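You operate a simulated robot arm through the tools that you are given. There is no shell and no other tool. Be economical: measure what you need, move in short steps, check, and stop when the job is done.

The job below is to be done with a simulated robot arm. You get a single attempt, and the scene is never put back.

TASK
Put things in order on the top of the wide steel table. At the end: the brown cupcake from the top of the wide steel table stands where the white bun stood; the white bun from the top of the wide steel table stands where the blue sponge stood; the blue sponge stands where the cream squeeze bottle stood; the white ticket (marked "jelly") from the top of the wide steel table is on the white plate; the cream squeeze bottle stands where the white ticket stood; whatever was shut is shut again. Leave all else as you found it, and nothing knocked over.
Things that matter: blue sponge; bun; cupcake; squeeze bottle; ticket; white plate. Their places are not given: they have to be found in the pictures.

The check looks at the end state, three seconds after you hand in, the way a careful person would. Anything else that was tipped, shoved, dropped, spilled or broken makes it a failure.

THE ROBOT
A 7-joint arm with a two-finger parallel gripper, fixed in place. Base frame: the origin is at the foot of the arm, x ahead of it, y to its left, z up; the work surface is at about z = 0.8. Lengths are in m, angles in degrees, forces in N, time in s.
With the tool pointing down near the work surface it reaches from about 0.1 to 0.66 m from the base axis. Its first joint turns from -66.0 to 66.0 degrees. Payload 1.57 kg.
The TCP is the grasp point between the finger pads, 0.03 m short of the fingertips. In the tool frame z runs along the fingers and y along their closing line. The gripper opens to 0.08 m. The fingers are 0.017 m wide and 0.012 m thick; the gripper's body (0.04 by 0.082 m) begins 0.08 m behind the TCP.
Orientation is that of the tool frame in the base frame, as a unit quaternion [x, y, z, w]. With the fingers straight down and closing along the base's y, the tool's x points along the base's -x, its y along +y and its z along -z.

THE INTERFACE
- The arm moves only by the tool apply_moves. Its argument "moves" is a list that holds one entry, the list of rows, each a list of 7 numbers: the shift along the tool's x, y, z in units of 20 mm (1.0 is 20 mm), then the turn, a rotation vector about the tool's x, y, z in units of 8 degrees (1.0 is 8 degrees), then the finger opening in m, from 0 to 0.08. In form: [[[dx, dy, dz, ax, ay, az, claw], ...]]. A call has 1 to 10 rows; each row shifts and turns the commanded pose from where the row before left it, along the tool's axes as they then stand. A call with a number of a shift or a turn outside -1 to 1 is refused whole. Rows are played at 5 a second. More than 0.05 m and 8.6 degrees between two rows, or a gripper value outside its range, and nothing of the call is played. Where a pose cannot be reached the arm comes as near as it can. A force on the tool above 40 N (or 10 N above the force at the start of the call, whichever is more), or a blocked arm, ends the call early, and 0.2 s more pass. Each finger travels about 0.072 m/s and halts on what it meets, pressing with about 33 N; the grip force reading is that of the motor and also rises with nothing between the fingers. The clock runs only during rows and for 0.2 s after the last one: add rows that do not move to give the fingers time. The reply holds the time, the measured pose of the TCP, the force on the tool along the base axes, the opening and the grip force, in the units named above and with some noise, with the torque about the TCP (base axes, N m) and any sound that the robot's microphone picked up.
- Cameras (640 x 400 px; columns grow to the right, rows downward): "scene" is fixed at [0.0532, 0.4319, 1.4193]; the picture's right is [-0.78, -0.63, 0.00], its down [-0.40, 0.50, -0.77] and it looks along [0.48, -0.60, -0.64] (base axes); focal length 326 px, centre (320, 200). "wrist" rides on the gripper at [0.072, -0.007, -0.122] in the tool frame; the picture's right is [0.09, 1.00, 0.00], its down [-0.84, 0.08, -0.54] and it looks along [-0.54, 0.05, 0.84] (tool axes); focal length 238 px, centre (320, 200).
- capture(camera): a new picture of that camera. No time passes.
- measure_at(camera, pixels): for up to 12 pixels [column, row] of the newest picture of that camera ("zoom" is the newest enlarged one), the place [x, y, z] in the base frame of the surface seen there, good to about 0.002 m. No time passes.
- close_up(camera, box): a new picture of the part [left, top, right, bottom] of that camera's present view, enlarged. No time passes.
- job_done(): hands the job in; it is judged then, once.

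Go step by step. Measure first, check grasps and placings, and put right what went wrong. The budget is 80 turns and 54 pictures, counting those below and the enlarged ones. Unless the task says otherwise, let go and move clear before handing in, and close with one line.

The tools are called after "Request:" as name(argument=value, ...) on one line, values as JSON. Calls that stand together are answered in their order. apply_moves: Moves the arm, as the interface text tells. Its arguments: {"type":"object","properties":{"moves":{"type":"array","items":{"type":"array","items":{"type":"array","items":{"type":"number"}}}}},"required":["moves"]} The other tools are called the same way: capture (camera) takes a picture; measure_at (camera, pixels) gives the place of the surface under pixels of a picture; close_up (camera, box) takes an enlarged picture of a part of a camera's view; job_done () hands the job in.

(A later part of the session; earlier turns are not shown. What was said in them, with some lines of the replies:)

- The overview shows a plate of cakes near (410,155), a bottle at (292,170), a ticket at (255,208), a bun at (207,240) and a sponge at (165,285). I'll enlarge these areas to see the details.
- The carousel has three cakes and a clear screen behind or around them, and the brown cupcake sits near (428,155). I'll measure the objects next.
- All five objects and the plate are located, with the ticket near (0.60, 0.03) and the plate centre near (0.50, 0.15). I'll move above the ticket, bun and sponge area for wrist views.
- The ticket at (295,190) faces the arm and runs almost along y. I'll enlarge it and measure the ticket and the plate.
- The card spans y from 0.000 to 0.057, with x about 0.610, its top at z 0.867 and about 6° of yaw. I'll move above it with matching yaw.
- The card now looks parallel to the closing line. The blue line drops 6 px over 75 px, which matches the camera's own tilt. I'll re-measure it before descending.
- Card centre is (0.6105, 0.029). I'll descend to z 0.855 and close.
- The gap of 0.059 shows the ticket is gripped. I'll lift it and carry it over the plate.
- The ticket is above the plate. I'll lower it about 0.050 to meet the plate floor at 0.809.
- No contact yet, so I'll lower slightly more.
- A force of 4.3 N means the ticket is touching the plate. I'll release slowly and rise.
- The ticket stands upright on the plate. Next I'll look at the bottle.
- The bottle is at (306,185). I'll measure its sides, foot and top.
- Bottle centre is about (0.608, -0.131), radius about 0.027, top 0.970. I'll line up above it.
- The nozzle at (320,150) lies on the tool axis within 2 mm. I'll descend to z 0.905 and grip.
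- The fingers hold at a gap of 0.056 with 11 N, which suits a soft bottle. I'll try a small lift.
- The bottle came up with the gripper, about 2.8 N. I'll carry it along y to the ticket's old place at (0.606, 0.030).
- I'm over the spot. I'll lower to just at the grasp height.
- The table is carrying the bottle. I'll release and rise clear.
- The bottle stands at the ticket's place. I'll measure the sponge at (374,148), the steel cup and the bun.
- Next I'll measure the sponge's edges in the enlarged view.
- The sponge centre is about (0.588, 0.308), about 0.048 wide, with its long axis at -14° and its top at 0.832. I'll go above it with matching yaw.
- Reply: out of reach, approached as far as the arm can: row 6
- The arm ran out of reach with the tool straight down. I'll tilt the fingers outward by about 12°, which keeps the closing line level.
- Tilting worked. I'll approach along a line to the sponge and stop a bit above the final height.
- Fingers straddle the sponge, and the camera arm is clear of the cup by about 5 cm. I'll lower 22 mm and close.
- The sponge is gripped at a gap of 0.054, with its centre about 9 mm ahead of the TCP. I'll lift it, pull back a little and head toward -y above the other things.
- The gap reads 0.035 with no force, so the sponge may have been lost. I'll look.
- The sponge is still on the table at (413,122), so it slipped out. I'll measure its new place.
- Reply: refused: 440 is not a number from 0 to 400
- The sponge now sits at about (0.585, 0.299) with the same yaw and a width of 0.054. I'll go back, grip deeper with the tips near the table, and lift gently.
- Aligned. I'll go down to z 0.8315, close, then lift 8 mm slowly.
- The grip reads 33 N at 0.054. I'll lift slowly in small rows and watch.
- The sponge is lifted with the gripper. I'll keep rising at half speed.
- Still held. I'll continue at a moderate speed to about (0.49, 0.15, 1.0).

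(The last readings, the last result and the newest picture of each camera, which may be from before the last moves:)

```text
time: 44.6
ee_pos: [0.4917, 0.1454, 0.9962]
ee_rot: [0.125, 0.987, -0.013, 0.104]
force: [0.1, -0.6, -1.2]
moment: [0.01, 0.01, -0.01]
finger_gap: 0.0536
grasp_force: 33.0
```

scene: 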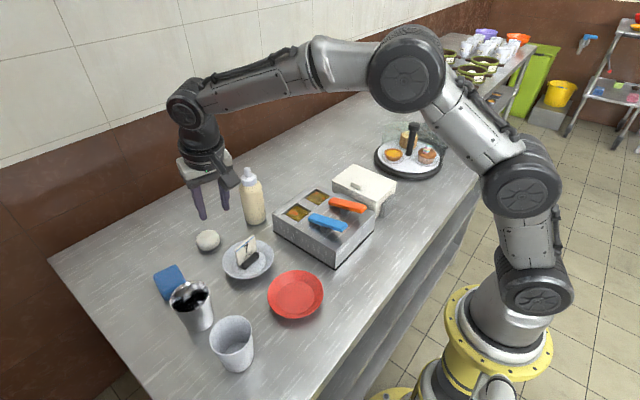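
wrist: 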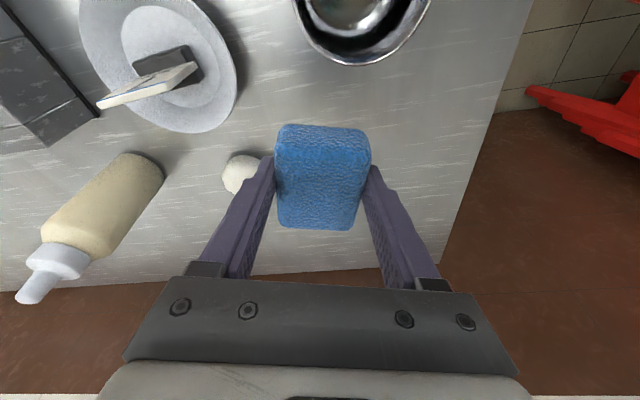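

Still held. I'll continue along -y.

Request:
apply_moves(moves=[[[-0.2, -0.8, 0.043, 0, 0, 0, 0.03], [-0.2, -0.8, 0.043, 0, 0, 0, 0.03], [-0.2, -0.8, 0.043, 0, 0, 0, 0.03], [-0.2, -0.8, 0.043, 0, 0, 0, 0.03], [-0.2, -0.8, 0.043, 0, 0, 0, 0.03], [-0.2, -0.8, 0.043, 0, 0, 0, 0.03], [-0.2, -0.8, 0.043, 0, 0, 0, 0.03], [-0.2, -0.8, 0.043, 0, 0, 0, 0.03], [-0.2, -0.8, 0.043, 0, 0, 0, 0.03], [-0.2, -0.8, 0.043, 0, 0, 0, 0.03]]])

Request:
apply_moves(moves=[[[-0.2, -0.8, 0.043, 0, 0, 0, 0.03], [-0.2, -0.8, 0.043, 0, 0, 0, 0.03], [-0.2, -0.8, 0.043, 0, 0, 0, 0.03], [-0.2, -0.8, 0.043, 0, 0, 0, 0.03], [-0.2, -0.8, 0.043, 0, 0, 0, 0.03], [-0.2, -0.8, 0.043, 0, 0, 0, 0.03], [-0.2, -0.8, 0.043, 0, 0, 0, 0.03], [0, 0, 0, 0, 0, 0, 0.03]]])

Request:
capture(camera="wrist")

```text
time: 46.8
ee_pos: [0.4887, -0.0166, 0.9976]
ee_rot: [0.125, 0.987, -0.013, 0.105]
force: [-1.1, -0.4, 0.3]
moment: [0.0, -0.03, -0.06]
finger_gap: 0.0538
grasp_force: 33.3
```

```text
time: 48.6
ee_pos: [0.4902, -0.1335, 0.9983]
ee_rot: [0.126, 0.986, -0.013, 0.104]
force: [-0.8, -0.2, 0.0]
moment: [0.01, 0.01, 0.0]
finger_gap: 0.0539
grasp_force: 32.6
```

```text
20 pictures are left
```

wrist: 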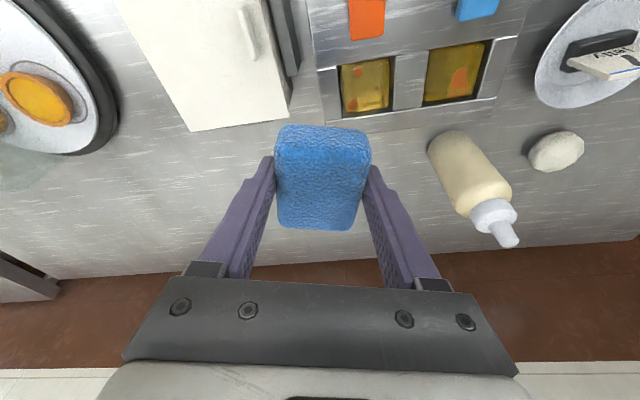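

The sponge is held. I'll check where the steel box's far edge is before placing it.

Request:
measure_at(camera="wrist", pixels=[[335, 122], [420, 125], [490, 98], [325, 150], [240, 122], [500, 110], [285, 110]])

Request:
apply_moves(moves=[[[-0.75, 0.19, 0.16, 0, 0, 0, 0.03], [-0.75, 0.19, 0.16, 0, 0, 0, 0.03], [-0.75, 0.19, 0.16, 0, 0, 0, 0.03], [-0.75, 0.19, 0.16, 0, 0, 0, 0.03], [-0.75, 0.19, 0.16, 0, 0, 0, 0.03], [-0.75, 0.19, 0.16, 0, 0, 0, 0.03], [-0.75, 0.19, 0.16, 0, 0, 0, 0.03], [0, 0, 0, 0, 0, 0, 0.03]]])

```text
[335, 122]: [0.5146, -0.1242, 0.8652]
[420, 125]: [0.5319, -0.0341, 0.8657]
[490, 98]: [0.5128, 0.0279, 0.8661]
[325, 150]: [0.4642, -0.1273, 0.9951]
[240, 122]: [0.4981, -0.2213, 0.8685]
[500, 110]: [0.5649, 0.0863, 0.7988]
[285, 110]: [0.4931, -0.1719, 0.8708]
```

```text
time: 50.4
ee_pos: [0.6022, -0.133, 0.9994]
ee_rot: [0.126, 0.987, -0.014, 0.104]
force: [0.6, -0.7, 0.4]
moment: [-0.01, 0.0, 0.0]
finger_gap: 0.0538
grasp_force: 33.0
```

The box edge is at x ≈ 0.53, so there is room. I'll lower the sponge to z ≈ 0.835.

Request:
apply_moves(moves=[[[0.19, 0, 0.896, 0, 0, 0, 0.03], [0.19, 0, 0.896, 0, 0, 0, 0.03], [0.19, 0, 0.896, 0, 0, 0, 0.03], [0.19, 0, 0.896, 0, 0, 0, 0.03], [0.19, 0, 0.896, 0, 0, 0, 0.03], [0.19, 0, 0.896, 0, 0, 0, 0.03], [0.19, 0, 0.896, 0, 0, 0, 0.03], [0.19, 0, 0.896, 0, 0, 0, 0.03], [0.18, 0, 0.85, 0, 0, 0, 0.03], [0, 0, 0, 0, 0, 0, 0.03]]])

```text
time: 52.6
ee_pos: [0.5992, -0.134, 0.8352]
ee_rot: [0.126, 0.987, -0.013, 0.104]
force: [0.5, 0.0, -0.6]
moment: [-0.02, 0.01, 0.04]
finger_gap: 0.0537
grasp_force: 33.1
```

I'll nudge 3 mm outward and 2 mm down, then release and retreat.

Request:
apply_moves(moves=[[[-0.11, 0.11, 0.12, 0, 0, 0, 0.03], [0, 0, 0, 0, 0, 0, 0.03], [0, 0, 0, 0, 0, 0, 0.06], [0, 0, 0, 0, 0, 0, 0.075], [0, 0, 0, 0, 0, 0, 0.08], [0, 0, -0.5, 0, 0, 0, 0.08], [0, 0, -1, 0, 0, 0, 0.08], [0, 0, -1, 0, 0, 0, 0.08], [0, 0, -1, 0, 0, 0, 0.08], [0, 0, -1, 0, 0, 0, 0.08]]])

Request:
capture(camera="wrist")

Request:
measure_at(camera="wrist", pixels=[[300, 140], [345, 140], [322, 112], [322, 170], [322, 140], [540, 150], [510, 210]])

```text
time: 54.8
ee_pos: [0.5848, -0.1269, 0.9225]
ee_rot: [0.125, 0.987, -0.013, 0.103]
force: [0.0, 0.2, 0.2]
moment: [-0.01, -0.02, 0.0]
finger_gap: 0.0801
grasp_force: 0.1
```

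```text
19 pictures are left
```

wrist: 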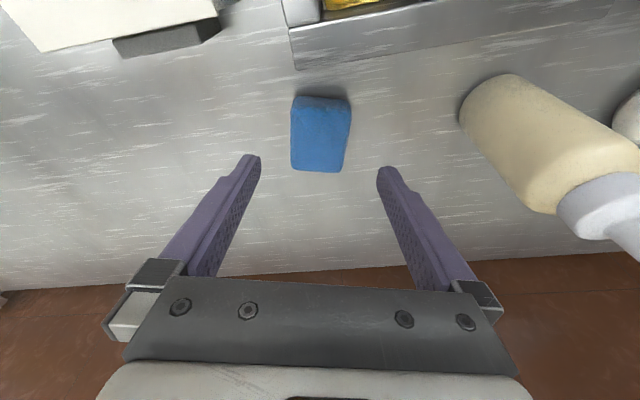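

```text
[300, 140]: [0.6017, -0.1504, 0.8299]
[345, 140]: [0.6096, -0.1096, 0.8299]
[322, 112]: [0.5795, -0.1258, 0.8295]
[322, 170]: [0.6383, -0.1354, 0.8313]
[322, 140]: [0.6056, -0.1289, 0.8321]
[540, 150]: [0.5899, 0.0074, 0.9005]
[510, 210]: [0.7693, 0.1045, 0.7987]
```

The sponge stands at (0.607, -0.131), where the bottle stood. Next is the bun, so I'll retreat, pass the bottle on the arm's side, and turn the tool.

Request:
apply_moves(moves=[[[0.752, 0.19, -0.67, 0, 0, 0, 0.08], [0.752, 0.19, -0.67, 0, 0, 0, 0.08], [0.752, 0.19, -0.67, 0, 0, 0, 0.08], [0.752, 0.19, -0.67, 0, 0, 0, 0.08], [0.752, 0.19, -0.67, 0, 0, 0, 0.08], [0.237, 0.945, -0.05, 0, 0, 0, 0.08], [0.237, 0.945, -0.05, 0, 0, 0, 0.08], [0.237, 0.945, -0.05, 0, 0, 0, 0.08], [0.237, 0.945, -0.05, 0, 0, 0, 0.08], [0.237, 0.945, -0.05, 0, 0, 0, 0.08]]])

Request:
apply_moves(moves=[[[0.237, 0.945, -0.05, 0, 0, 0, 0.08], [0.237, 0.945, -0.05, 0, 0, 0, 0.08], [0.237, 0.945, -0.05, 0, 0, 0, 0.08], [0.237, 0.945, -0.05, 0, 0, 0, 0.08], [0.237, 0.945, -0.05, 0, 0, 0, 0.08], [0.237, 0.945, -0.05, 0, 0, 0, 0.08], [0, 0, 0, -0.191, 0, -0.9, 0.08], [0, 0, 0, -0.191, 0, -0.9, 0.08], [0, 0, 0, -0.191, 0, -0.9, 0.08], [0, 0, 0, -0.191, 0, -0.9, 0.08]]])

Request:
capture(camera="wrist")

```text
time: 57.0
ee_pos: [0.5051, 0.011, 0.9707]
ee_rot: [0.125, 0.987, -0.013, 0.104]
force: [0.0, 0.1, 0.0]
moment: [0.0, -0.01, -0.04]
finger_gap: 0.0799
grasp_force: 0.1
```

```text
time: 59.2
ee_pos: [0.5055, 0.128, 0.9698]
ee_rot: [-0.131, 0.986, 0.014, 0.104]
force: [-0.1, 0.5, -0.3]
moment: [0.01, -0.05, -0.02]
finger_gap: 0.0801
grasp_force: 0.0
```

```text
18 pictures are left
```

wrist: 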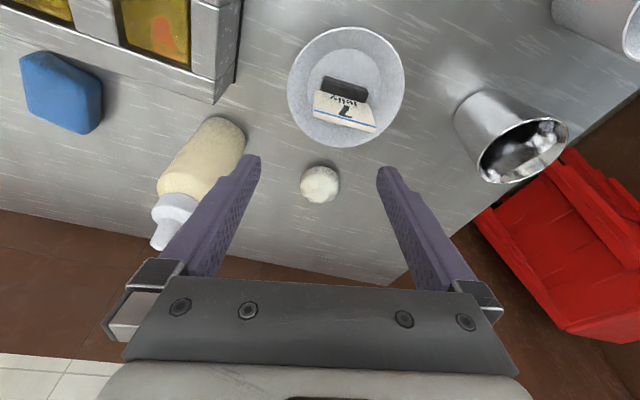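

The bun is at (320,183). I'll measure it.

Request:
measure_at(camera="wrist", pixels=[[301, 183], [338, 183], [320, 165], [320, 201], [320, 183], [304, 178], [336, 178], [310, 195], [318, 162]])

```text
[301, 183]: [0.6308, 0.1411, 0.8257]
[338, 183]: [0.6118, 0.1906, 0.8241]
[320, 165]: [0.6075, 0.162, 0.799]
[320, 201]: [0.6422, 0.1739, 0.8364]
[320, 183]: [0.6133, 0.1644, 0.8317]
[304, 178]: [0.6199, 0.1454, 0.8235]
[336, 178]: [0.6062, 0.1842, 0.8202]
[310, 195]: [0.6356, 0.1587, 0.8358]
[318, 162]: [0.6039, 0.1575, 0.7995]
```

Bun centre is about (0.623, 0.167), with a diameter of 0.053. I'll move to just above it.

Request:
apply_moves(moves=[[[-0.843, 0.061, 0.903, 0, 0, 0, 0.08], [-0.843, 0.061, 0.903, 0, 0, 0, 0.08], [-0.843, 0.061, 0.903, 0, 0, 0, 0.08], [-0.843, 0.061, 0.903, 0, 0, 0, 0.08], [-0.843, 0.061, 0.903, 0, 0, 0, 0.08], [-0.843, 0.061, 0.903, 0, 0, 0, 0.08], [0, 0, 0, 0, 0, 0, 0.08]]])

Request:
capture(camera="wrist")

Request:
measure_at(camera="wrist", pixels=[[285, 150], [350, 150], [318, 125], [318, 150], [318, 175], [290, 140], [345, 140]])

```text
time: 60.8
ee_pos: [0.6222, 0.1642, 0.8853]
ee_rot: [-0.13, 0.986, 0.014, 0.105]
force: [-0.5, -0.3, 0.8]
moment: [-0.02, 0.02, 0.02]
finger_gap: 0.08
grasp_force: 0.1
```

```text
17 pictures are left
```

wrist: 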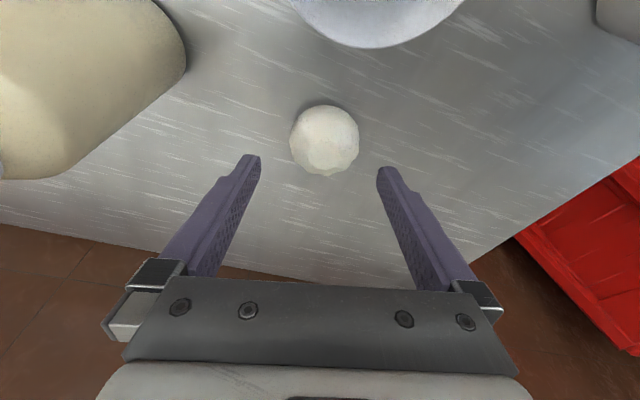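

```text
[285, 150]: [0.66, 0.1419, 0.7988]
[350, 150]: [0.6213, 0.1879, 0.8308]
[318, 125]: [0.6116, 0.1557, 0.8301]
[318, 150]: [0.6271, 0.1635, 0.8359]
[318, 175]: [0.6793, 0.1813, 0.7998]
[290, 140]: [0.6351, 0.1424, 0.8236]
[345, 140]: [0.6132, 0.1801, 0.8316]
```

The bun is centred between the fingers, within 3 mm. I'll descend and close.

Request:
apply_moves(moves=[[[0.178, 0.12, 0.837, 0, 0, 0, 0.08], [0.178, 0, 0.837, 0, 0, 0, 0.08], [0.178, 0, 0.837, 0, 0, 0, 0.08], [0, 0, 0, 0, 0, 0, 0.065], [0, 0, 0, 0, 0, 0, 0.045], [0, 0, 0, 0, 0, 0, 0.035], [0, 0, 0, 0, 0, 0, 0.035], [0, 0, 0, 0, 0, 0, 0.035]]])

Request:
apply_moves(moves=[[[-0.04, 0, -0.2, 0, 0, 0, 0.035], [-0.06, 0, -0.3, 0, 0, 0, 0.035], [-0.1, 0, -0.5, 0, 0, 0, 0.035], [-0.1, 0, -0.5, 0, 0, 0, 0.035], [0, 0, 0, 0, 0, 0, 0.035]]])

Request:
capture(camera="wrist")

```text
time: 62.6
ee_pos: [0.6214, 0.1684, 0.8325]
ee_rot: [-0.13, 0.986, 0.014, 0.104]
force: [0.3, 0.2, 0.1]
moment: [-0.02, 0.0, 0.02]
finger_gap: 0.0556
grasp_force: 32.9
```

```text
time: 63.8
ee_pos: [0.6221, 0.1694, 0.8645]
ee_rot: [-0.131, 0.986, 0.014, 0.104]
force: [-0.6, 0.1, -0.2]
moment: [0.01, -0.01, -0.01]
finger_gap: 0.0554
grasp_force: 32.8
```

```text
16 pictures are left
```

wrist: 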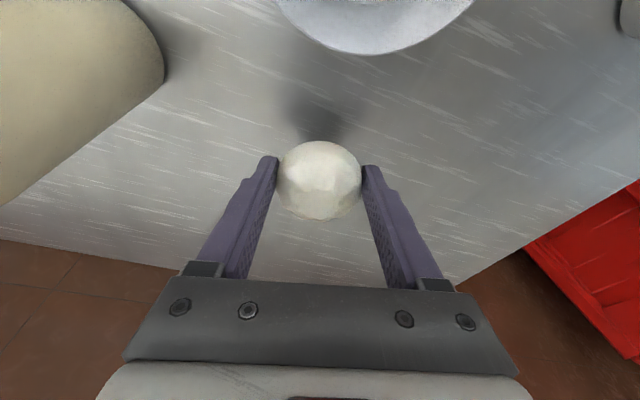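

The bun is held at a gap of 0.055. I'll carry it sideways to the sponge's old spot at (0.589, 0.309).

Request:
apply_moves(moves=[[[-0.018, 0.798, -0.053, 0, 0, 0, 0.035], [-0.018, 0.798, -0.053, 0, 0, 0, 0.035], [-0.018, 0.798, -0.053, 0, 0, 0, 0.035], [-0.018, 0.798, -0.053, 0, 0, 0, 0.035], [-0.018, 0.798, -0.053, 0, 0, 0, 0.035], [-0.018, 0.798, -0.053, 0, 0, 0, 0.035], [-0.018, 0.798, -0.053, 0, 0, 0, 0.035], [-0.018, 0.798, -0.053, 0, 0, 0, 0.035], [-0.018, 0.798, -0.053, 0, 0, 0, 0.035], [0, 0, 0, 0, 0, 0, 0.035]]])

Request:
close_up(camera="scene", box=[120, 220, 280, 330])

```text
time: 66.0
ee_pos: [0.5861, 0.3094, 0.8766]
ee_rot: [-0.13, 0.986, 0.014, 0.103]
force: [0.6, -0.1, -0.6]
moment: [-0.01, -0.02, 0.02]
finger_gap: 0.0553
grasp_force: 32.4
```

```text
3.64 times, centred on (200, 275) of scene
```

zoom: 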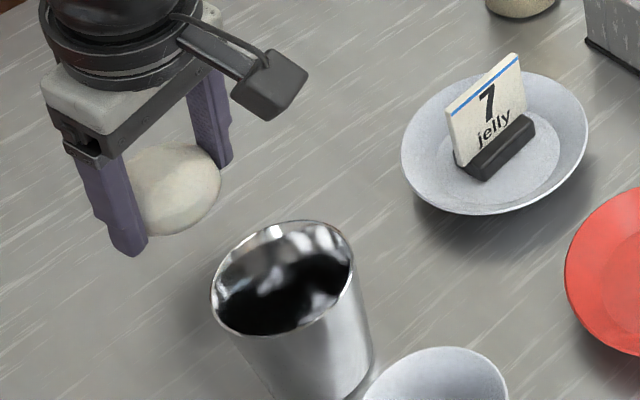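

Good clearance. I'll lower to z ≈ 0.8335, release and back off.

Request:
apply_moves(moves=[[[0.15, 0, 0.71, 0, 0, 0, 0.035], [0.15, 0, 0.71, 0, 0, 0, 0.035], [0.15, 0, 0.68, 0, 0, 0, 0.035], [0, 0, 0, 0, 0, 0, 0.035]]])

Request:
apply_moves(moves=[[[0, 0, 0, 0, 0, 0, 0.06], [0, 0, 0, 0, 0, 0, 0.07], [0, 0, 0, 0, 0, 0, 0.08], [0, 0, 0, 0, 0, 0, 0.08], [0, 0, -0.5, 0, 0, 0, 0.08], [0, 0, -1, 0, 0, 0, 0.08], [0, 0, -1, 0, 0, 0, 0.08], [0, 0, -1, 0, 0, 0, 0.08], [0, 0, -1, 0, 0, 0, 0.08]]])

Request:
capture(camera="wrist")

```text
time: 67.0
ee_pos: [0.5861, 0.3085, 0.8338]
ee_rot: [-0.129, 0.986, 0.013, 0.104]
force: [0.2, -0.3, -0.1]
moment: [-0.01, -0.04, -0.01]
finger_gap: 0.0556
grasp_force: 33.6
```

```text
time: 69.0
ee_pos: [0.5672, 0.3024, 0.9201]
ee_rot: [-0.13, 0.986, 0.014, 0.103]
force: [-0.2, -0.1, -0.9]
moment: [-0.02, 0.01, 0.03]
finger_gap: 0.0801
grasp_force: 0.2
```

```text
14 pictures are left
```

wrist: 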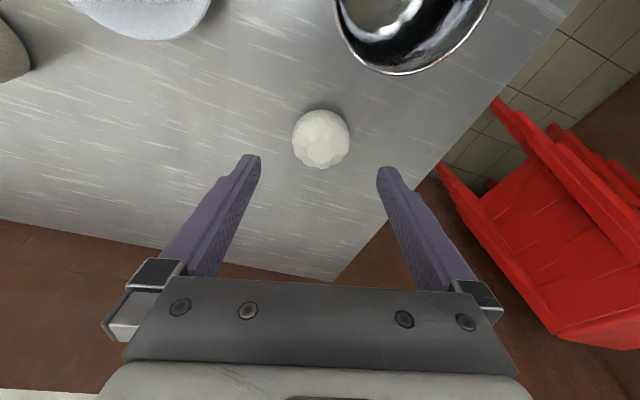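

The bun now stands at the sponge's old place. Next I'll untilt and travel toward the cupcake on the carousel.

Request:
apply_moves(moves=[[[0, 0, -1, 0, 0.747, 0, 0.08], [0, 0, -1, 0, 0.747, 0, 0.08], [0, 0, -1, 0, 0, 0.9375, 0.08], [0, 0, -1, 0, 0, 0.9375, 0.08], [0.6, -1, -0.4, 0, 0, 0, 0.08], [0.6, -1, -0.4, 0, 0, 0, 0.08], [0.6, -1, -0.4, 0, 0, 0, 0.08], [0.6, -1, -0.4, 0, 0, 0, 0.08], [0.6, -1, -0.4, 0, 0, 0, 0.08], [0.6, -1, -0.4, 0, 0, 0, 0.08]]])

Request:
apply_moves(moves=[[[0.6, -1, 0, 0, 0, 0, 0.08], [0.6, -1, 0, 0, 0, 0, 0.08], [0.6, -1, 0, 0, 0, 0, 0.08], [0.6, -1, 0, 0, 0, 0, 0.08], [0.6, -1, 0, 0, 0, 0, 0.08], [0.6, -1, 0, 0, 0, 0, 0.08], [0.6, -1, 0, 0, 0, 0, 0.08], [0.6, -1, 0, 0, 0, 0, 0.08], [0.6, -1, 0, 0, 0, 0, 0.08], [0.6, -1, 0, 0, 0, 0, 0.08]]])

Request:
apply_moves(moves=[[[0.2, -1, 0, 0, 0, 0, 0.08], [0.2, -1, 0, 0, 0, 0, 0.08], [0.2, -1, 0, 0, 0, 0, 0.08], [0.2, -1, 0, 0, 0, 0, 0.08], [0.2, -1, 0, 0, 0, 0, 0.08], [0.2, -1, 0, 0, 0, 0, 0.08], [0.2, -1, 0, 0, 0, 0, 0.08], [0.2, -1, 0, 0, 0, 0, 0.08], [0.2, -1, 0, 0, 0, 0, 0.08], [0.2, -1, 0, 0, 0, 0, 0.08]]])

Request:
apply_moves(moves=[[[0, -1, 0, 0, 0, 0, 0.08], [0, -1, 0, 0, 0, 0, 0.08], [0, -1, 0, 0, 0, 0, 0.08], [0, -1, 0, 0, 0, 0, 0.08], [0, 0, 0, 0, 0, 1, 0.08], [0, 0, 0, 0, 0, 1, 0.08], [0, 0, 0, 0, 0, 1, 0.08], [0, 0, 0, 0, 0, 1, 0.08], [0, 0, 0, 0, 0, 1, 0.08], [0, 0, 0, 0, 0, 1, 0.08]]])

Request:
capture(camera="wrist")

```text
time: 71.2
ee_pos: [0.573, 0.2162, 1.033]
ee_rot: [0.0, 1.0, 0.0, 0.002]
force: [-0.5, 1.4, 0.6]
moment: [-0.03, -0.03, 0.01]
finger_gap: 0.0802
grasp_force: 0.1
out of reach, approached as far as the arm can: row 4, 6, 7, 8, 9, 10
```

```text
time: 73.4
ee_pos: [0.6115, 0.0511, 1.0132]
ee_rot: [0.0, 1.0, 0.0, 0.001]
force: [-0.3, -0.9, -0.4]
moment: [0.03, 0.0, -0.04]
finger_gap: 0.0802
grasp_force: 0.1
out of reach, approached as far as the arm can: row 1, 2, 3, 4, 5, 6, 7, 8, 9, 10
```

```text
time: 75.6
ee_pos: [0.5957, -0.1483, 1.0158]
ee_rot: [0.0, 1.0, 0.0, 0.001]
force: [0.2, 0.0, 0.6]
moment: [0.01, 0.02, 0.04]
finger_gap: 0.0799
grasp_force: 0.0
out of reach, approached as far as the arm can: row 1, 2, 3, 4, 6, 8
```

```text
time: 77.8
ee_pos: [0.5849, -0.2246, 1.0106]
ee_rot: [0.409, 0.913, 0.0, 0.0]
force: [-0.4, -0.1, -0.2]
moment: [0.0, -0.04, -0.01]
finger_gap: 0.0795
grasp_force: 0.2
out of reach, approached as far as the arm can: row 4
```

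```text
13 pictures are left
```

wrist: 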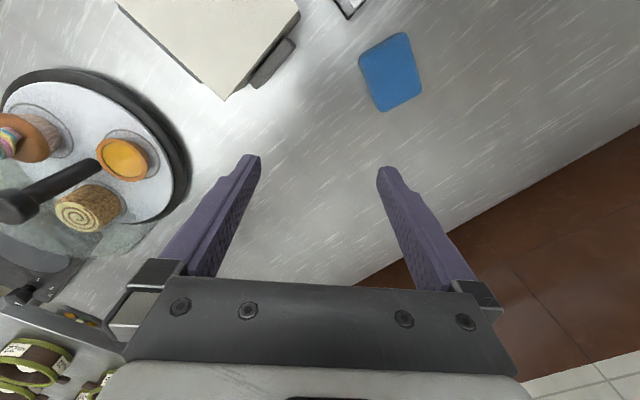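

The arm slid along its reach limit and is now at (0.585, -0.225). I'll move inward to a viewpoint beside the carousel and check the bottle.

Request:
apply_moves(moves=[[[0.245, -1, 0, 0, 0, 0, 0.08], [0.245, -1, 0, 0, 0, 0, 0.08], [0.245, -1, 0, 0, 0, 0, 0.08], [0.245, -1, 0, 0, 0, 0, 0.08], [0.245, -1, 0, 0, 0, 0, 0.08], [0.245, -1, 0, 0, 0, 0, 0.08], [0.245, -1, 0, 0, 0, 0, 0.08], [0.245, -1, 0, 0, 0, 0, 0.08], [0.245, -1, 0, 0, 0, 0, 0.08], [0.245, -1, 0, 0, 0, 0, 0.08]]])

Request:
apply_moves(moves=[[[0.245, -1, 0, 0, 0, 0, 0.08], [0.245, -1, 0, 0, 0, 0, 0.08], [0.245, -1, 0, 0, 0, 0, 0.08], [0.245, -1, 0, 0, 0, 0, 0.08], [0, 0, 0, 0, 0, 0, 0.08]]])

Request:
capture(camera="wrist")

Request:
capture(camera="scene")

```text
time: 80.0
ee_pos: [0.4029, -0.3233, 1.0085]
ee_rot: [0.407, 0.913, 0.0, 0.001]
force: [-0.4, -1.2, 0.1]
moment: [-0.02, -0.02, -0.02]
finger_gap: 0.0801
grasp_force: 0.1
```

```text
time: 81.2
ee_pos: [0.3313, -0.3594, 1.0093]
ee_rot: [0.406, 0.914, 0.0, 0.0]
force: [0.0, 0.1, -1.0]
moment: [0.0, 0.0, -0.02]
finger_gap: 0.0802
grasp_force: 0.2
```

```text
12 pictures are left
```

wrist: 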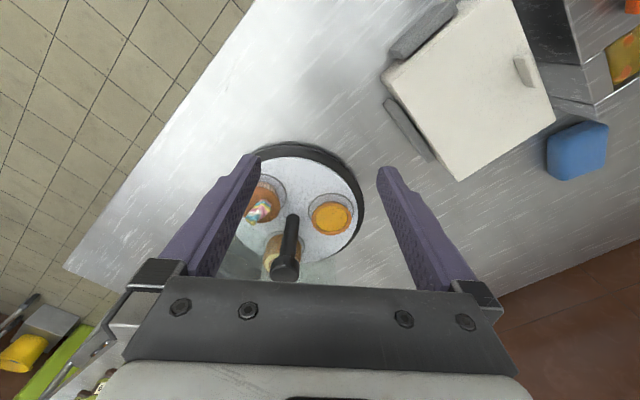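

```text
11 pictures are left
```

scene: 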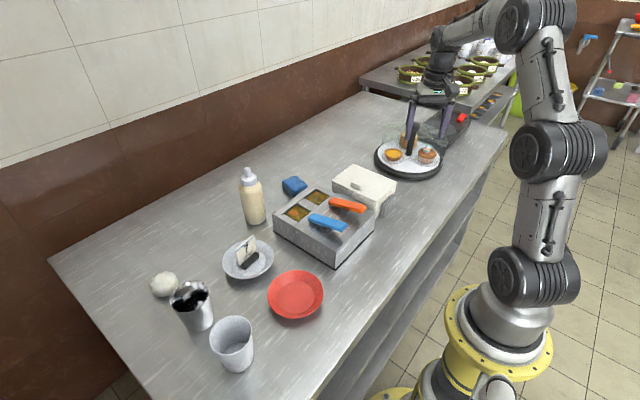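

Everything stands. I'll take a close look at the carousel from here to find the clear screen.

Request:
close_up(camera="wrist", box=[190, 130, 390, 290])

Request:
measure_at(camera="zoom", pixels=[[240, 200], [215, 175], [270, 175], [255, 210], [300, 160], [230, 270], [310, 330], [330, 220], [200, 210], [300, 60], [550, 200], [290, 140]])

```text
2.50 times, centred on (290, 210) of wrist
```

zoom: 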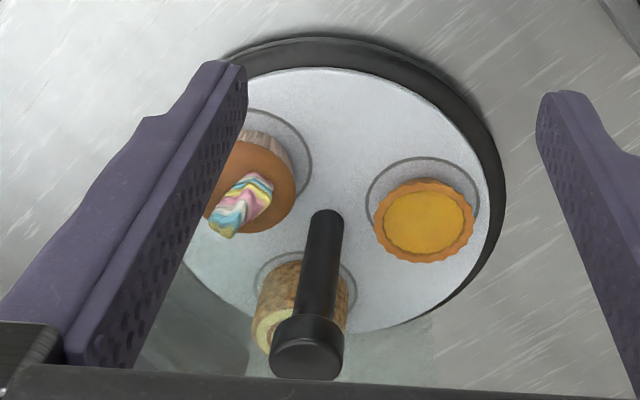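

```text
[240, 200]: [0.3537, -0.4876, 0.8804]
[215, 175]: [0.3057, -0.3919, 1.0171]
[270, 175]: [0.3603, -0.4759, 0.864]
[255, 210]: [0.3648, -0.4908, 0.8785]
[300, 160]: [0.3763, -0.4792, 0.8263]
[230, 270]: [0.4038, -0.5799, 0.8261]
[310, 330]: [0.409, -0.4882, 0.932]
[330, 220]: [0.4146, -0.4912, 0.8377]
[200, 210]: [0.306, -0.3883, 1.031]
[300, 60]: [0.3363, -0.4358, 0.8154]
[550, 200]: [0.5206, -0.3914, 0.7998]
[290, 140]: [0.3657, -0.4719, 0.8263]
```

A finger hides the cupcake, so I'll shift 7 cm along the closing line to bring it between the fingers.

Request:
apply_moves(moves=[[[0, -0.875, 0, 0, 0, 0, 0.08], [0, -0.875, 0, 0, 0, 0, 0.08], [0, -0.875, 0, 0, 0, 0, 0.08], [0, -0.875, 0, 0, 0, 0, 0.08], [0, 0, 0, 0, 0, 0, 0.08]]])

Request:
close_up(camera="wrist", box=[240, 110, 440, 270])

Request:
measure_at(camera="zoom", pixels=[[200, 180], [150, 180], [260, 180], [200, 130], [180, 240], [220, 220], [300, 220], [240, 140], [400, 250], [120, 220], [80, 200], [200, 90]])

```text
time: 82.4
ee_pos: [0.278, -0.4076, 1.0116]
ee_rot: [0.407, 0.913, 0.0, 0.0]
force: [-0.5, -0.5, 1.1]
moment: [-0.01, 0.02, 0.03]
finger_gap: 0.08
grasp_force: 0.1
```

```text
2.50 times, centred on (340, 190) of wrist
```

zoom: 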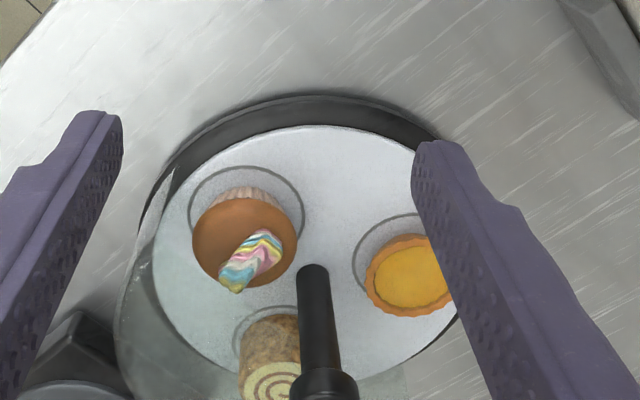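

```text
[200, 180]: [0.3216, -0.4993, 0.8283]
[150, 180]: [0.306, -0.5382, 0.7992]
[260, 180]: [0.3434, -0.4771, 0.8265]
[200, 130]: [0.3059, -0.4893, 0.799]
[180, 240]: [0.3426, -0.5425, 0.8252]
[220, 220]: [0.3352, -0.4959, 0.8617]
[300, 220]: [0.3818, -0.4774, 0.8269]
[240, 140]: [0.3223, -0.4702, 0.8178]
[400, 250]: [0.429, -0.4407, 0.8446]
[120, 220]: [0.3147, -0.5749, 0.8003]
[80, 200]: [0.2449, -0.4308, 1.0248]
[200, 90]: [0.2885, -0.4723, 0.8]
```

The screen's free end is left of the cupcake near zoom (165,180), so fingers closing along base y will fit inside it. I'll measure the cupcake's rim, the screen and the post top.

Request:
measure_at(camera="zoom", pixels=[[196, 240], [294, 245], [245, 203], [222, 280], [245, 225], [255, 250], [165, 190], [140, 240], [320, 385], [235, 290], [270, 325], [190, 215]])

Request:
apply_moves(moves=[[[0, 0, 0, 0, 0, -1, 0.08], [0, 0, 0, 0, 0, -1, 0.08], [0, 0, 0, 0, 0, -1, 0.08], [0, 0, 0, 0, 0, -1, 0.08], [0, 0, 0, 0, 0, -1, 0.08], [0, 0, 0, 0, 0, -1, 0.08], [0, 0, 0, 0, 0, 0, 0.08]]])

```text
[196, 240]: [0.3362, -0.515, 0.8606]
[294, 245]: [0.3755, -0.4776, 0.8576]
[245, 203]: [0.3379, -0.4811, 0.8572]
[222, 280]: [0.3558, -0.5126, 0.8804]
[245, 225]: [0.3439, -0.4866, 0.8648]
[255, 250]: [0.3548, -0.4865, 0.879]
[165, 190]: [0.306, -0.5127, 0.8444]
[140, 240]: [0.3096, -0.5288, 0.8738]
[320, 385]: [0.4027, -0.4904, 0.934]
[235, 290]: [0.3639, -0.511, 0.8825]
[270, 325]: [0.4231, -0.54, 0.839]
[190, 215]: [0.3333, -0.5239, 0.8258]
```

```text
time: 84.0
ee_pos: [0.2795, -0.4083, 1.0098]
ee_rot: [-0.001, 1.0, 0.0, 0.0]
force: [-0.1, 0.0, 0.2]
moment: [0.01, -0.01, 0.0]
finger_gap: 0.0802
grasp_force: 0.0
```

Cupcake centre is about (0.355, -0.497) and its diameter 0.054. The screen is at radius 0.11 from the post. I'll move above the cupcake at z 0.96.

Request:
apply_moves(moves=[[[-0.755, -0.887, 0.5, 0, 0, 0, 0.08], [-0.755, -0.887, 0.5, 0, 0, 0, 0.08], [-0.755, -0.887, 0.5, 0, 0, 0, 0.08], [-0.755, -0.887, 0.5, 0, 0, 0, 0.08], [-0.755, -0.887, 0.5, 0, 0, 0, 0.08], [0, 0, 0, 0, 0, 0, 0.08]]])

Request:
capture(camera="wrist")

Request:
measure_at(camera="wrist", pixels=[[295, 120], [340, 120], [318, 100], [318, 120], [318, 140], [300, 130], [345, 130], [318, 160]])

```text
time: 85.4
ee_pos: [0.3553, -0.4955, 0.958]
ee_rot: [0.0, 1.0, -0.001, 0.0]
force: [1.1, 0.2, -0.8]
moment: [-0.02, -0.02, 0.0]
finger_gap: 0.0802
grasp_force: 0.1
```

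```text
8 pictures are left
```

wrist: 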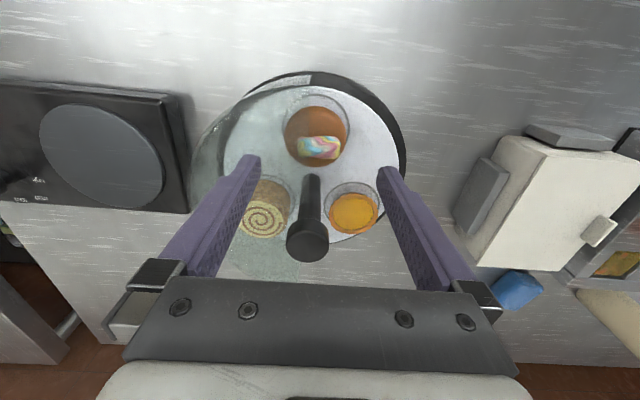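

```text
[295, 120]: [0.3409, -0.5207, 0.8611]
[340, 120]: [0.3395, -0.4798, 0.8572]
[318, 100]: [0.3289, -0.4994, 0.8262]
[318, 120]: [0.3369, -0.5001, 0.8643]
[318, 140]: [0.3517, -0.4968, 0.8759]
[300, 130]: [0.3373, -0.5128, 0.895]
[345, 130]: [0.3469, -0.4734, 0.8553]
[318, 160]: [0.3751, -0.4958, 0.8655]
```

The reading of z = 0.895 at (300,130) suggests a curved clear hood reaches over part of the cupcake. I'll enlarge to see the hood's edge before going down.

Request:
close_up(camera="wrist", box=[180, 60, 420, 270])

Request:
measure_at(camera="zoom", pixels=[[240, 90], [270, 130], [290, 150], [315, 160], [320, 130], [250, 60], [200, 80], [150, 130], [110, 100], [60, 130], [345, 215], [300, 200]])

```text
1.90 times, centred on (300, 165) of wrist
```

zoom: 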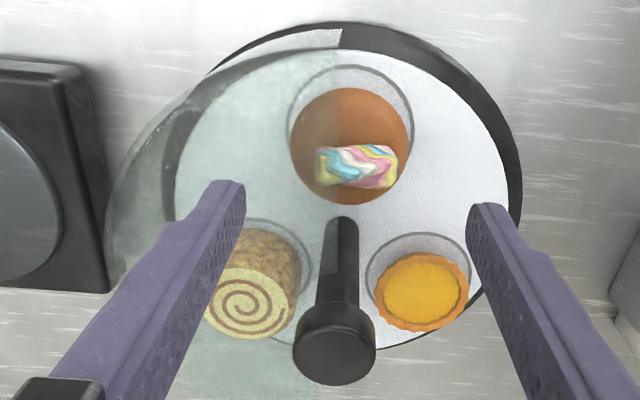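

```text
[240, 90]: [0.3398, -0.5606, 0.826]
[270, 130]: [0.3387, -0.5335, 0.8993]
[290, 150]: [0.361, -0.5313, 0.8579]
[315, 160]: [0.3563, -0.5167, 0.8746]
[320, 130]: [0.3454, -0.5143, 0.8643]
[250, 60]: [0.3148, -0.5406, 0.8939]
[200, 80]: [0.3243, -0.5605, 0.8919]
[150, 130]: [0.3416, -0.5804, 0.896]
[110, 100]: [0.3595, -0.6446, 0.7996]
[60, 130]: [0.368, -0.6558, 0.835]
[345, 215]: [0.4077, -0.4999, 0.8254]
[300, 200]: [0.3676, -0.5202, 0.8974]
```

A flat clear roof at z ≈ 0.897 covers y < about -0.51, so the cupcake is partly under it. I'll rise, turn so the fingers close along x on the open side, and narrow the opening to fit beside the post.

Request:
apply_moves(moves=[[[0, 0, -1, 0, 0, 0, 0.08], [0, 0, -1, 0, 0, 0, 0.08], [0, 0, -0.8, 0, 0, 0, 0.075], [0, 0, 0, 0, 0, 1, 0.066], [0, 0, 0, 0, 0, 1, 0.066], [0, 0, 0, 0, 0, 1, 0.066], [0, 0, 0, 0, 0, 1, 0.066], [0, 0, 0, 0, 0, 1, 0.066], [0, 0, 0, 0, 0, 1, 0.066], [0, 0, 0, 0, 0, 1, 0.066]]])

Request:
apply_moves(moves=[[[0, 0, 0, 0, 0, 1, 0.066], [0, 0, 0, 0, 0, 1, 0.066], [0, 0, 0, 0, 0, 1, 0.066], [0, 0, 0, 0, 0, 1, 0.066], [0, 0, 0, 0, 0, 0.25, 0.066], [0, 0, 0, 0, 0, 0, 0.066]]])

Request:
close_up(camera="wrist", box=[200, 60, 440, 210])

```text
time: 87.6
ee_pos: [0.3558, -0.4968, 1.0152]
ee_rot: [0.471, 0.882, 0.0, 0.001]
force: [0.4, -0.5, 0.5]
moment: [0.01, 0.01, 0.0]
finger_gap: 0.0659
grasp_force: 0.1
```

```text
time: 89.0
ee_pos: [0.3544, -0.495, 1.0153]
ee_rot: [0.708, 0.706, 0.0, 0.0]
force: [-0.8, -0.5, -0.5]
moment: [-0.03, -0.02, 0.03]
finger_gap: 0.0661
grasp_force: 0.1
```

```text
2.67 times, centred on (320, 135) of wrist
```

zoom: 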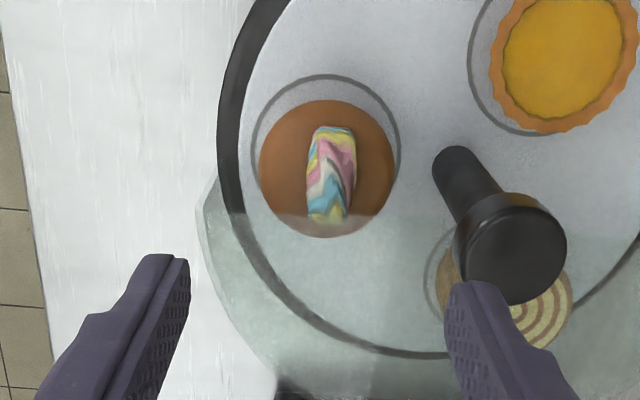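

This view is clear: the hood's edge crosses the cupcake near row 215, and the rest of it is open. I'll measure the cupcake's sides, the hood edge and the knob.

Request:
measure_at(camera="zoom", pixels=[[262, 165], [392, 165], [325, 105], [325, 235], [330, 135], [330, 205], [456, 240], [510, 215], [440, 170], [250, 225], [400, 225], [500, 250]])

```text
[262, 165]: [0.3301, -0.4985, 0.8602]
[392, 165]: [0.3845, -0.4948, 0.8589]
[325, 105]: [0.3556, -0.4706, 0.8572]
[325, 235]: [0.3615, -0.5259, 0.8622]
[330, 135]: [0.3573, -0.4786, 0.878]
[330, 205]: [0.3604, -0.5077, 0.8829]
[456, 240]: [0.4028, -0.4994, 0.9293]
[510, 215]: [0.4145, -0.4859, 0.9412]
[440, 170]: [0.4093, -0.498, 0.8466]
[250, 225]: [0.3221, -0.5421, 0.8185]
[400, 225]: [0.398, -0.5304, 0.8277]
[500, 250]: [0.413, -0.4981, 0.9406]
```

Cupcake: x from 0.330 to 0.3845, centre y -0.498. The knob face is at x = 0.403 and the roof edge at y ≈ -0.506. I'll descend just in front at y = -0.452, then slide in.

Request:
apply_moves(moves=[[[1, 0, 0, 0, 0, 0, 0.066], [1, 0, 0, 0, 0, 0, 0.066], [0.15, 0, 1, 0, 0, 0, 0.066], [0, 0, 1, 0, 0, 0, 0.066], [0, 0, 1, 0, 0, 0, 0.066], [0, 0, 1, 0, 0, 0, 0.066], [0, 0, 1, 0, 0, 0, 0.066], [0, 0, 1, 0, 0, 0, 0.066], [0, 0, 1, 0, 0, 0, 0.066], [0, 0, 0.5, 0, 0, 0, 0.066]]])

Request:
capture(camera="wrist")

```text
time: 91.2
ee_pos: [0.3526, -0.4535, 0.8645]
ee_rot: [0.707, 0.707, -0.001, 0.0]
force: [-0.8, 0.9, 0.1]
moment: [-0.01, -0.02, -0.01]
finger_gap: 0.0661
grasp_force: 0.1
```

```text
5 pictures are left
```

wrist: 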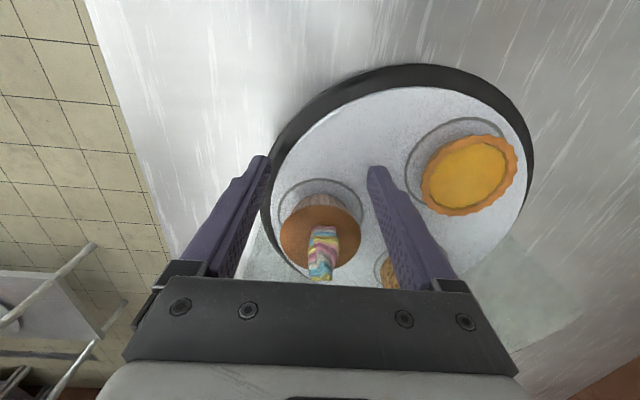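

The cupcake is centred between the fingers. I'll raise 10 mm to keep the knuckle above the knob, then slide in slowly to y = -0.488.

Request:
apply_moves(moves=[[[0, 0, -0.5, 0, 0, 0, 0.066], [-0.35, 0, 0, 0, 0, 0, 0.066], [-0.35, 0, 0, 0, 0, 0, 0.066], [-0.35, 0, 0, 0, 0, 0, 0.066], [-0.35, 0, 0, 0, 0, 0, 0.066], [-0.32, 0, 0, 0, 0, 0, 0.066], [0, 0, 0, 0, 0, 0, 0.066]]])

```text
time: 92.8
ee_pos: [0.3534, -0.4874, 0.875]
ee_rot: [0.707, 0.707, 0.0, 0.0]
force: [-0.1, 0.2, -1.0]
moment: [-0.01, 0.0, -0.03]
finger_gap: 0.066
grasp_force: 0.1
```

No contact on the way in. I'll close gently.

Request:
apply_moves(moves=[[[0, 0, 0, 0, 0, 0, 0.058], [0, 0, 0, 0, 0, 0, 0.05], [0, 0, 0, 0, 0, 0, 0.042], [0, 0, 0, 0, 0, 0, 0.042], [0, 0, 0, 0, 0, 0, 0.042]]])

```text
time: 94.0
ee_pos: [0.3551, -0.4878, 0.8748]
ee_rot: [0.707, 0.707, 0.0, 0.0]
force: [-0.6, 0.3, -0.3]
moment: [0.01, 0.02, 0.0]
finger_gap: 0.0571
grasp_force: 32.9
```

Gripped at 0.057. I'll lift 4 mm, draw it out 6 cm toward +y from under the roof, then rise.

Request:
apply_moves(moves=[[[0, 0, -0.2, 0, 0, 0, 0.042], [0.4, 0, 0, 0, 0, 0, 0.042], [0.5, 0, 0, 0, 0, 0, 0.042], [0.5, 0, 0, 0, 0, 0, 0.042], [0.5, 0, 0, 0, 0, 0, 0.042], [0.5, 0, 0, 0, 0, 0, 0.042], [0.5, 0, 0, 0, 0, 0, 0.042], [0, 0, -0.5, 0, 0, 0, 0.042], [0, 0, -0.5, 0, 0, 0, 0.042]]])

Request:
capture(camera="wrist")

```text
time: 96.0
ee_pos: [0.353, -0.4292, 0.9005]
ee_rot: [0.707, 0.707, 0.001, 0.0]
force: [1.1, 0.0, -0.1]
moment: [0.03, 0.01, 0.03]
finger_gap: 0.0568
grasp_force: 33.5
```

```text
4 pictures are left
```

wrist: 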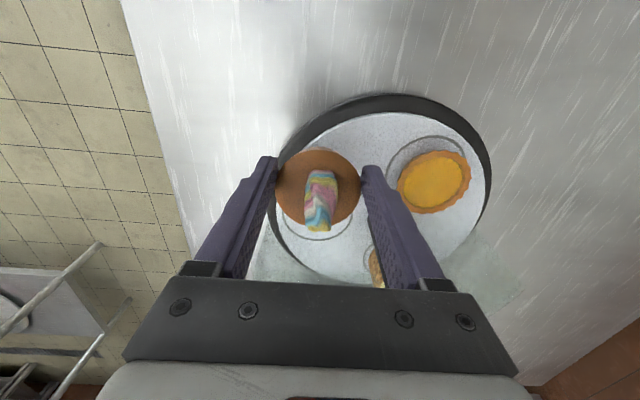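

The cupcake is held clear of the hood. I'll raise and carry it along +y at moderate speed.

Request:
apply_moves(moves=[[[0.5, 0, -0.6, 0, 0, 0, 0.042], [0.7, 0, -0.7, 0, 0, 0, 0.042], [0.7, 0, -0.7, 0, 0, 0, 0.042], [0.7, 0, -0.7, 0, 0, 0, 0.042], [0.7, 0, -0.7, 0, 0, 0, 0.042], [0.7, 0, -0.7, 0, 0, 0, 0.042], [0.8, 0, -0.7, 0, 0, 0, 0.042], [0.8, 0, 0, 0, 0, 0, 0.042], [0.8, 0, 0, 0, 0, 0, 0.042], [0.8, 0, 0, 0, 0, 0, 0.042]]])

Request:
apply_moves(moves=[[[0.8, 0, 0, 0, 0, 0, 0.042], [0.8, 0, 0, 0, 0, 0, 0.042], [0.8, 0, 0, 0, 0, 0, 0.042], [0, 0, 0, 0, 0, -1, 0.042], [0, 0, 0, 0, 0, -1, 0.042], [0, 0, 0, 0, 0, -1, 0.042], [0, 0, 0, 0, 0, -1, 0.042], [0, 0, 0, 0, 0, -1, 0.042], [0, 0, 0, 0, 0, -1, 0.042], [0, 0, 0, 0, 0, -1, 0.042]]])

Request:
apply_moves(moves=[[[0, 0, 0, 0, 0, -1, 0.042], [0, 0, 0, 0, 0, -1, 0.042], [0, 0, 0, 0, 0, -1, 0.042], [0, 0, 0, 0, 0, -1, 0.042], [0, 0, 0, 0, 0, -1, 0.042], [0, 0, 0, 0, 0, -1, 0.042], [0, 0, 0, 0, 0, -0.1, 0.042], [0, 0, 0, 0, 0, 0, 0.042]]])

```text
time: 98.2
ee_pos: [0.354, -0.2852, 0.9965]
ee_rot: [0.707, 0.707, 0.0, 0.0]
force: [-0.9, 0.0, -0.7]
moment: [0.0, 0.04, -0.01]
finger_gap: 0.0568
grasp_force: 33.0
```

```text
time: 100.4
ee_pos: [0.3533, -0.2365, 0.9964]
ee_rot: [0.292, 0.957, 0.0, 0.0]
force: [0.3, 0.1, 0.1]
moment: [0.01, 0.0, 0.0]
finger_gap: 0.057
grasp_force: 33.1
```

```text
time: 102.2
ee_pos: [0.3541, -0.2373, 0.9952]
ee_rot: [-0.13, 0.991, 0.0, 0.0]
force: [-0.5, -0.3, -0.7]
moment: [-0.01, 0.02, 0.02]
finger_gap: 0.0567
grasp_force: 33.2
```

Still held, and the yaw is now +15°. I'll carry on along +y at about x 0.4, well clear of the bottle.

Request:
apply_moves(moves=[[[-0.4, 0.95, 0, 0, 0, 0, 0.042], [-0.4, 0.95, 0, 0, 0, 0, 0.042], [-0.4, 0.95, 0, 0, 0, 0, 0.042], [-0.4, 0.95, 0, 0, 0, 0, 0.042], [-0.4, 0.95, 0, 0, 0, 0, 0.042], [-0.4, 0.95, 0, 0, 0, 0, 0.042], [-0.4, 0.95, 0, 0, 0, 0, 0.042], [-0.4, 0.95, 0, 0, 0, 0, 0.042], [-0.4, 0.95, 0, 0, 0, 0, 0.042]]])

Request:
apply_moves(moves=[[[-0.4, 0.95, 0, 0, 0, 0, 0.042], [-0.4, 0.95, 0, 0, 0, 0, 0.042], [-0.4, 0.95, 0, 0, 0, 0, 0.042], [-0.4, 0.95, 0, 0, 0, 0, 0.042], [-0.4, 0.95, 0, 0, 0, 0, 0.042], [-0.4, 0.95, 0, 0, 0, 0, 0.042], [-0.4, 0.95, 0, 0, 0, 0, 0.042], [-0.4, 0.95, 0, 0, 0, 0, 0.042], [0, 0, 0, 0, 0, 0, 0.042]]])

```text
time: 104.2
ee_pos: [0.3797, -0.0545, 0.9963]
ee_rot: [-0.128, 0.992, 0.0, 0.0]
force: [-0.5, 1.2, -1.0]
moment: [0.0, 0.04, -0.03]
finger_gap: 0.0565
grasp_force: 33.2
```

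```text
time: 106.2
ee_pos: [0.4041, 0.1078, 0.9963]
ee_rot: [-0.129, 0.992, 0.0, 0.0]
force: [0.7, 0.3, -0.2]
moment: [-0.02, -0.01, -0.01]
finger_gap: 0.0562
grasp_force: 33.5
```

Held and at (0.404, 0.108). I'll go outward over the plate toward the bun's old spot, lowering gradually.

Request:
apply_moves(moves=[[[-0.91, 0.01, 0.2, 0, 0, 0, 0.042], [-0.91, 0.01, 0.2, 0, 0, 0, 0.042], [-0.91, 0.01, 0.2, 0, 0, 0, 0.042], [-0.91, 0.01, 0.2, 0, 0, 0, 0.042], [-0.91, 0.01, 0.2, 0, 0, 0, 0.042], [-0.91, 0.01, 0.2, 0, 0, 0, 0.042], [-0.91, 0.01, 0.2, 0, 0, 0, 0.042], [-0.91, 0.01, 0.2, 0, 0, 0, 0.042], [-0.91, 0.01, 0.2, 0, 0, 0, 0.042]]])

Request:
apply_moves(moves=[[[-0.91, 0.01, 0.5, 0, 0, 0, 0.042], [-0.91, 0.01, 0.7, 0, 0, 0, 0.042], [-0.88, 0.01, 0.7, 0, 0, 0, 0.042], [0, 0, 0, 0, 0, 0, 0.042]]])

Request:
capture(camera="wrist")

```text
time: 108.2
ee_pos: [0.5617, 0.1518, 0.9592]
ee_rot: [-0.128, 0.992, 0.0, 0.001]
force: [0.5, -0.3, -0.4]
moment: [-0.02, 0.0, 0.01]
finger_gap: 0.0563
grasp_force: 32.7
```

```text
time: 109.2
ee_pos: [0.6151, 0.1671, 0.9208]
ee_rot: [-0.128, 0.992, 0.0, 0.0]
force: [-0.5, -0.1, 0.2]
moment: [-0.01, -0.02, 0.02]
finger_gap: 0.0564
grasp_force: 32.9
```

```text
3 pictures are left
```

wrist: 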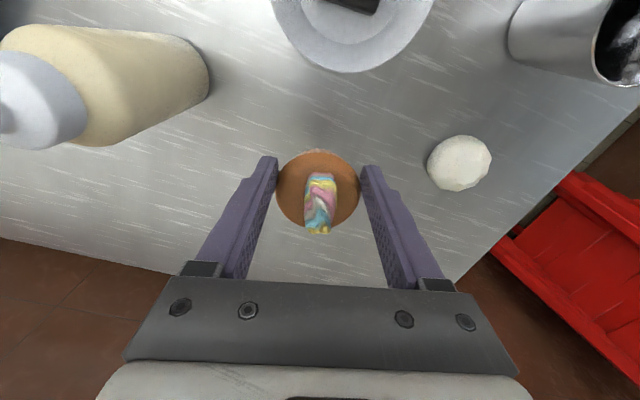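

I'm over the spot at (0.615, 0.167). I'll lower until the cupcake meets the table, expected at TCP z ≈ 0.8475.

Request:
apply_moves(moves=[[[0, 0, 0.9, 0, 0, 0, 0.042], [0, 0, 0.9, 0, 0, 0, 0.042], [0, 0, 0.9, 0, 0, 0, 0.042], [0, 0, 0.7, 0, 0, 0, 0.042], [0, 0, 0.15, 0, 0, 0, 0.042], [0, 0, 0.1, 0, 0, 0, 0.042], [0, 0, 0, 0, 0, 0, 0.042]]])

```text
time: 110.8
ee_pos: [0.6143, 0.167, 0.8498]
ee_rot: [-0.128, 0.992, 0.0, 0.0]
force: [0.3, 0.2, -1.6]
moment: [0.03, 0.01, -0.02]
finger_gap: 0.0563
grasp_force: 33.3
```

Request:
apply_moves(moves=[[[0, 0, 0.07, 0, 0, 0, 0.042], [0, 0, 0.05, 0, 0, 0, 0.042], [0, 0, 0, 0, 0, 0, 0.042]]])

```text
time: 111.6
ee_pos: [0.6148, 0.1675, 0.8472]
ee_rot: [-0.128, 0.992, 0.0, 0.002]
force: [0.1, 0.1, 4.3]
moment: [0.01, -0.02, -0.01]
finger_gap: 0.0564
grasp_force: 32.7
```

The 4.3 N reading means the cupcake is on the table. I'll release slowly and rise clear.

Request:
apply_moves(moves=[[[0, 0, 0, 0, 0, 0, 0.06], [0, 0, 0, 0, 0, 0, 0.068], [0, 0, 0, 0, 0, 0, 0.076], [0, 0, 0, 0, 0, 0, 0.08], [0, 0, -0.5, 0, 0, 0, 0.08], [0, 0, -1, 0, 0, 0, 0.08], [0, 0, -1, 0, 0, 0, 0.08], [0, 0, -1, 0, 0, 0, 0.08], [0.9, 0, -0.5, 0, 0, 0, 0.08], [0.9, 0, -0.5, 0, 0, 0, 0.08]]])

Request:
apply_moves(moves=[[[1, 0, -0.5, 0, 0, 0, 0.08], [1, 0, -0.5, 0, 0, 0, 0.08], [1, 0, -0.5, 0, 0, 0, 0.08], [1, 0, -0.5, 0, 0, 0, 0.08], [1, 0, -0.5, 0, 0, 0, 0.08], [1, 0, -0.5, 0, 0, 0, 0.08], [1, 0, 0, 0, 0, 0, 0.08], [1, 0, 0, 0, 0, 0, 0.08], [1, 0, 0, 0, 0, 0, 0.08], [1, 0, 0, 0, 0, 0, 0.08]]])

Request:
capture(camera="scene")

Request:
measure_at(camera="scene", pixels=[[206, 240], [207, 235], [165, 283], [253, 200], [294, 186], [250, 250]])

```text
time: 113.8
ee_pos: [0.5787, 0.159, 0.9382]
ee_rot: [-0.128, 0.992, 0.0, -0.001]
force: [0.2, 0.2, -0.5]
moment: [0.0, 0.0, -0.02]
finger_gap: 0.08
grasp_force: 0.0
```

```text
time: 116.0
ee_pos: [0.3854, 0.1077, 0.9953]
ee_rot: [-0.129, 0.992, 0.0, 0.0]
force: [-0.6, 0.4, 0.5]
moment: [0.01, -0.02, 0.02]
finger_gap: 0.0801
grasp_force: 0.0
```

```text
2 pictures are left
```

scene: 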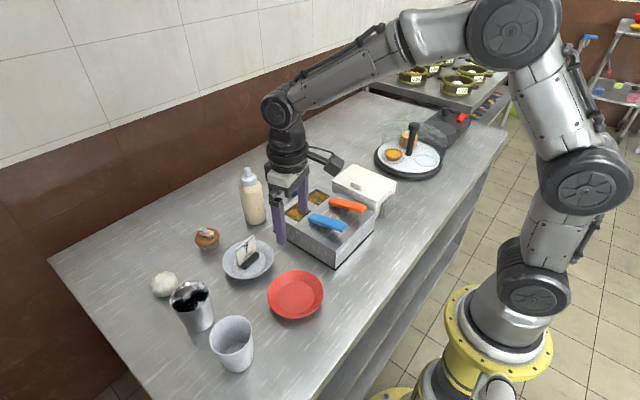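

```text
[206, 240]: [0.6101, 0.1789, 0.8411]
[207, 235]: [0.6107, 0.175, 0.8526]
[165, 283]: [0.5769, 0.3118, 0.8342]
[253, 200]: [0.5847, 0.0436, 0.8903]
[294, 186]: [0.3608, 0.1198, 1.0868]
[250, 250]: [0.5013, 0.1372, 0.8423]
```

The scene picture shows the cupcake at (207,238), bun at (165,283), bottle at (253,200) and ticket on the plate at (250,250), all standing. The arm now hides the sponge, which I last measured at the bottle's old spot. The hood on the carousel was not moved and the gripper is clear, so I'm handing in.

Request:
job_done()

```text
The job is handed in.
```

I handed the job in with all five things moved: the cupcake is where the bun was, the bun where the sponge was, the sponge where the bottle was, the bottle where the ticket was, and the ticket on the white plate. The sponge slipped once and was picked up again. Nothing was knocked over, and I opened nothing, so nothing needed shutting.
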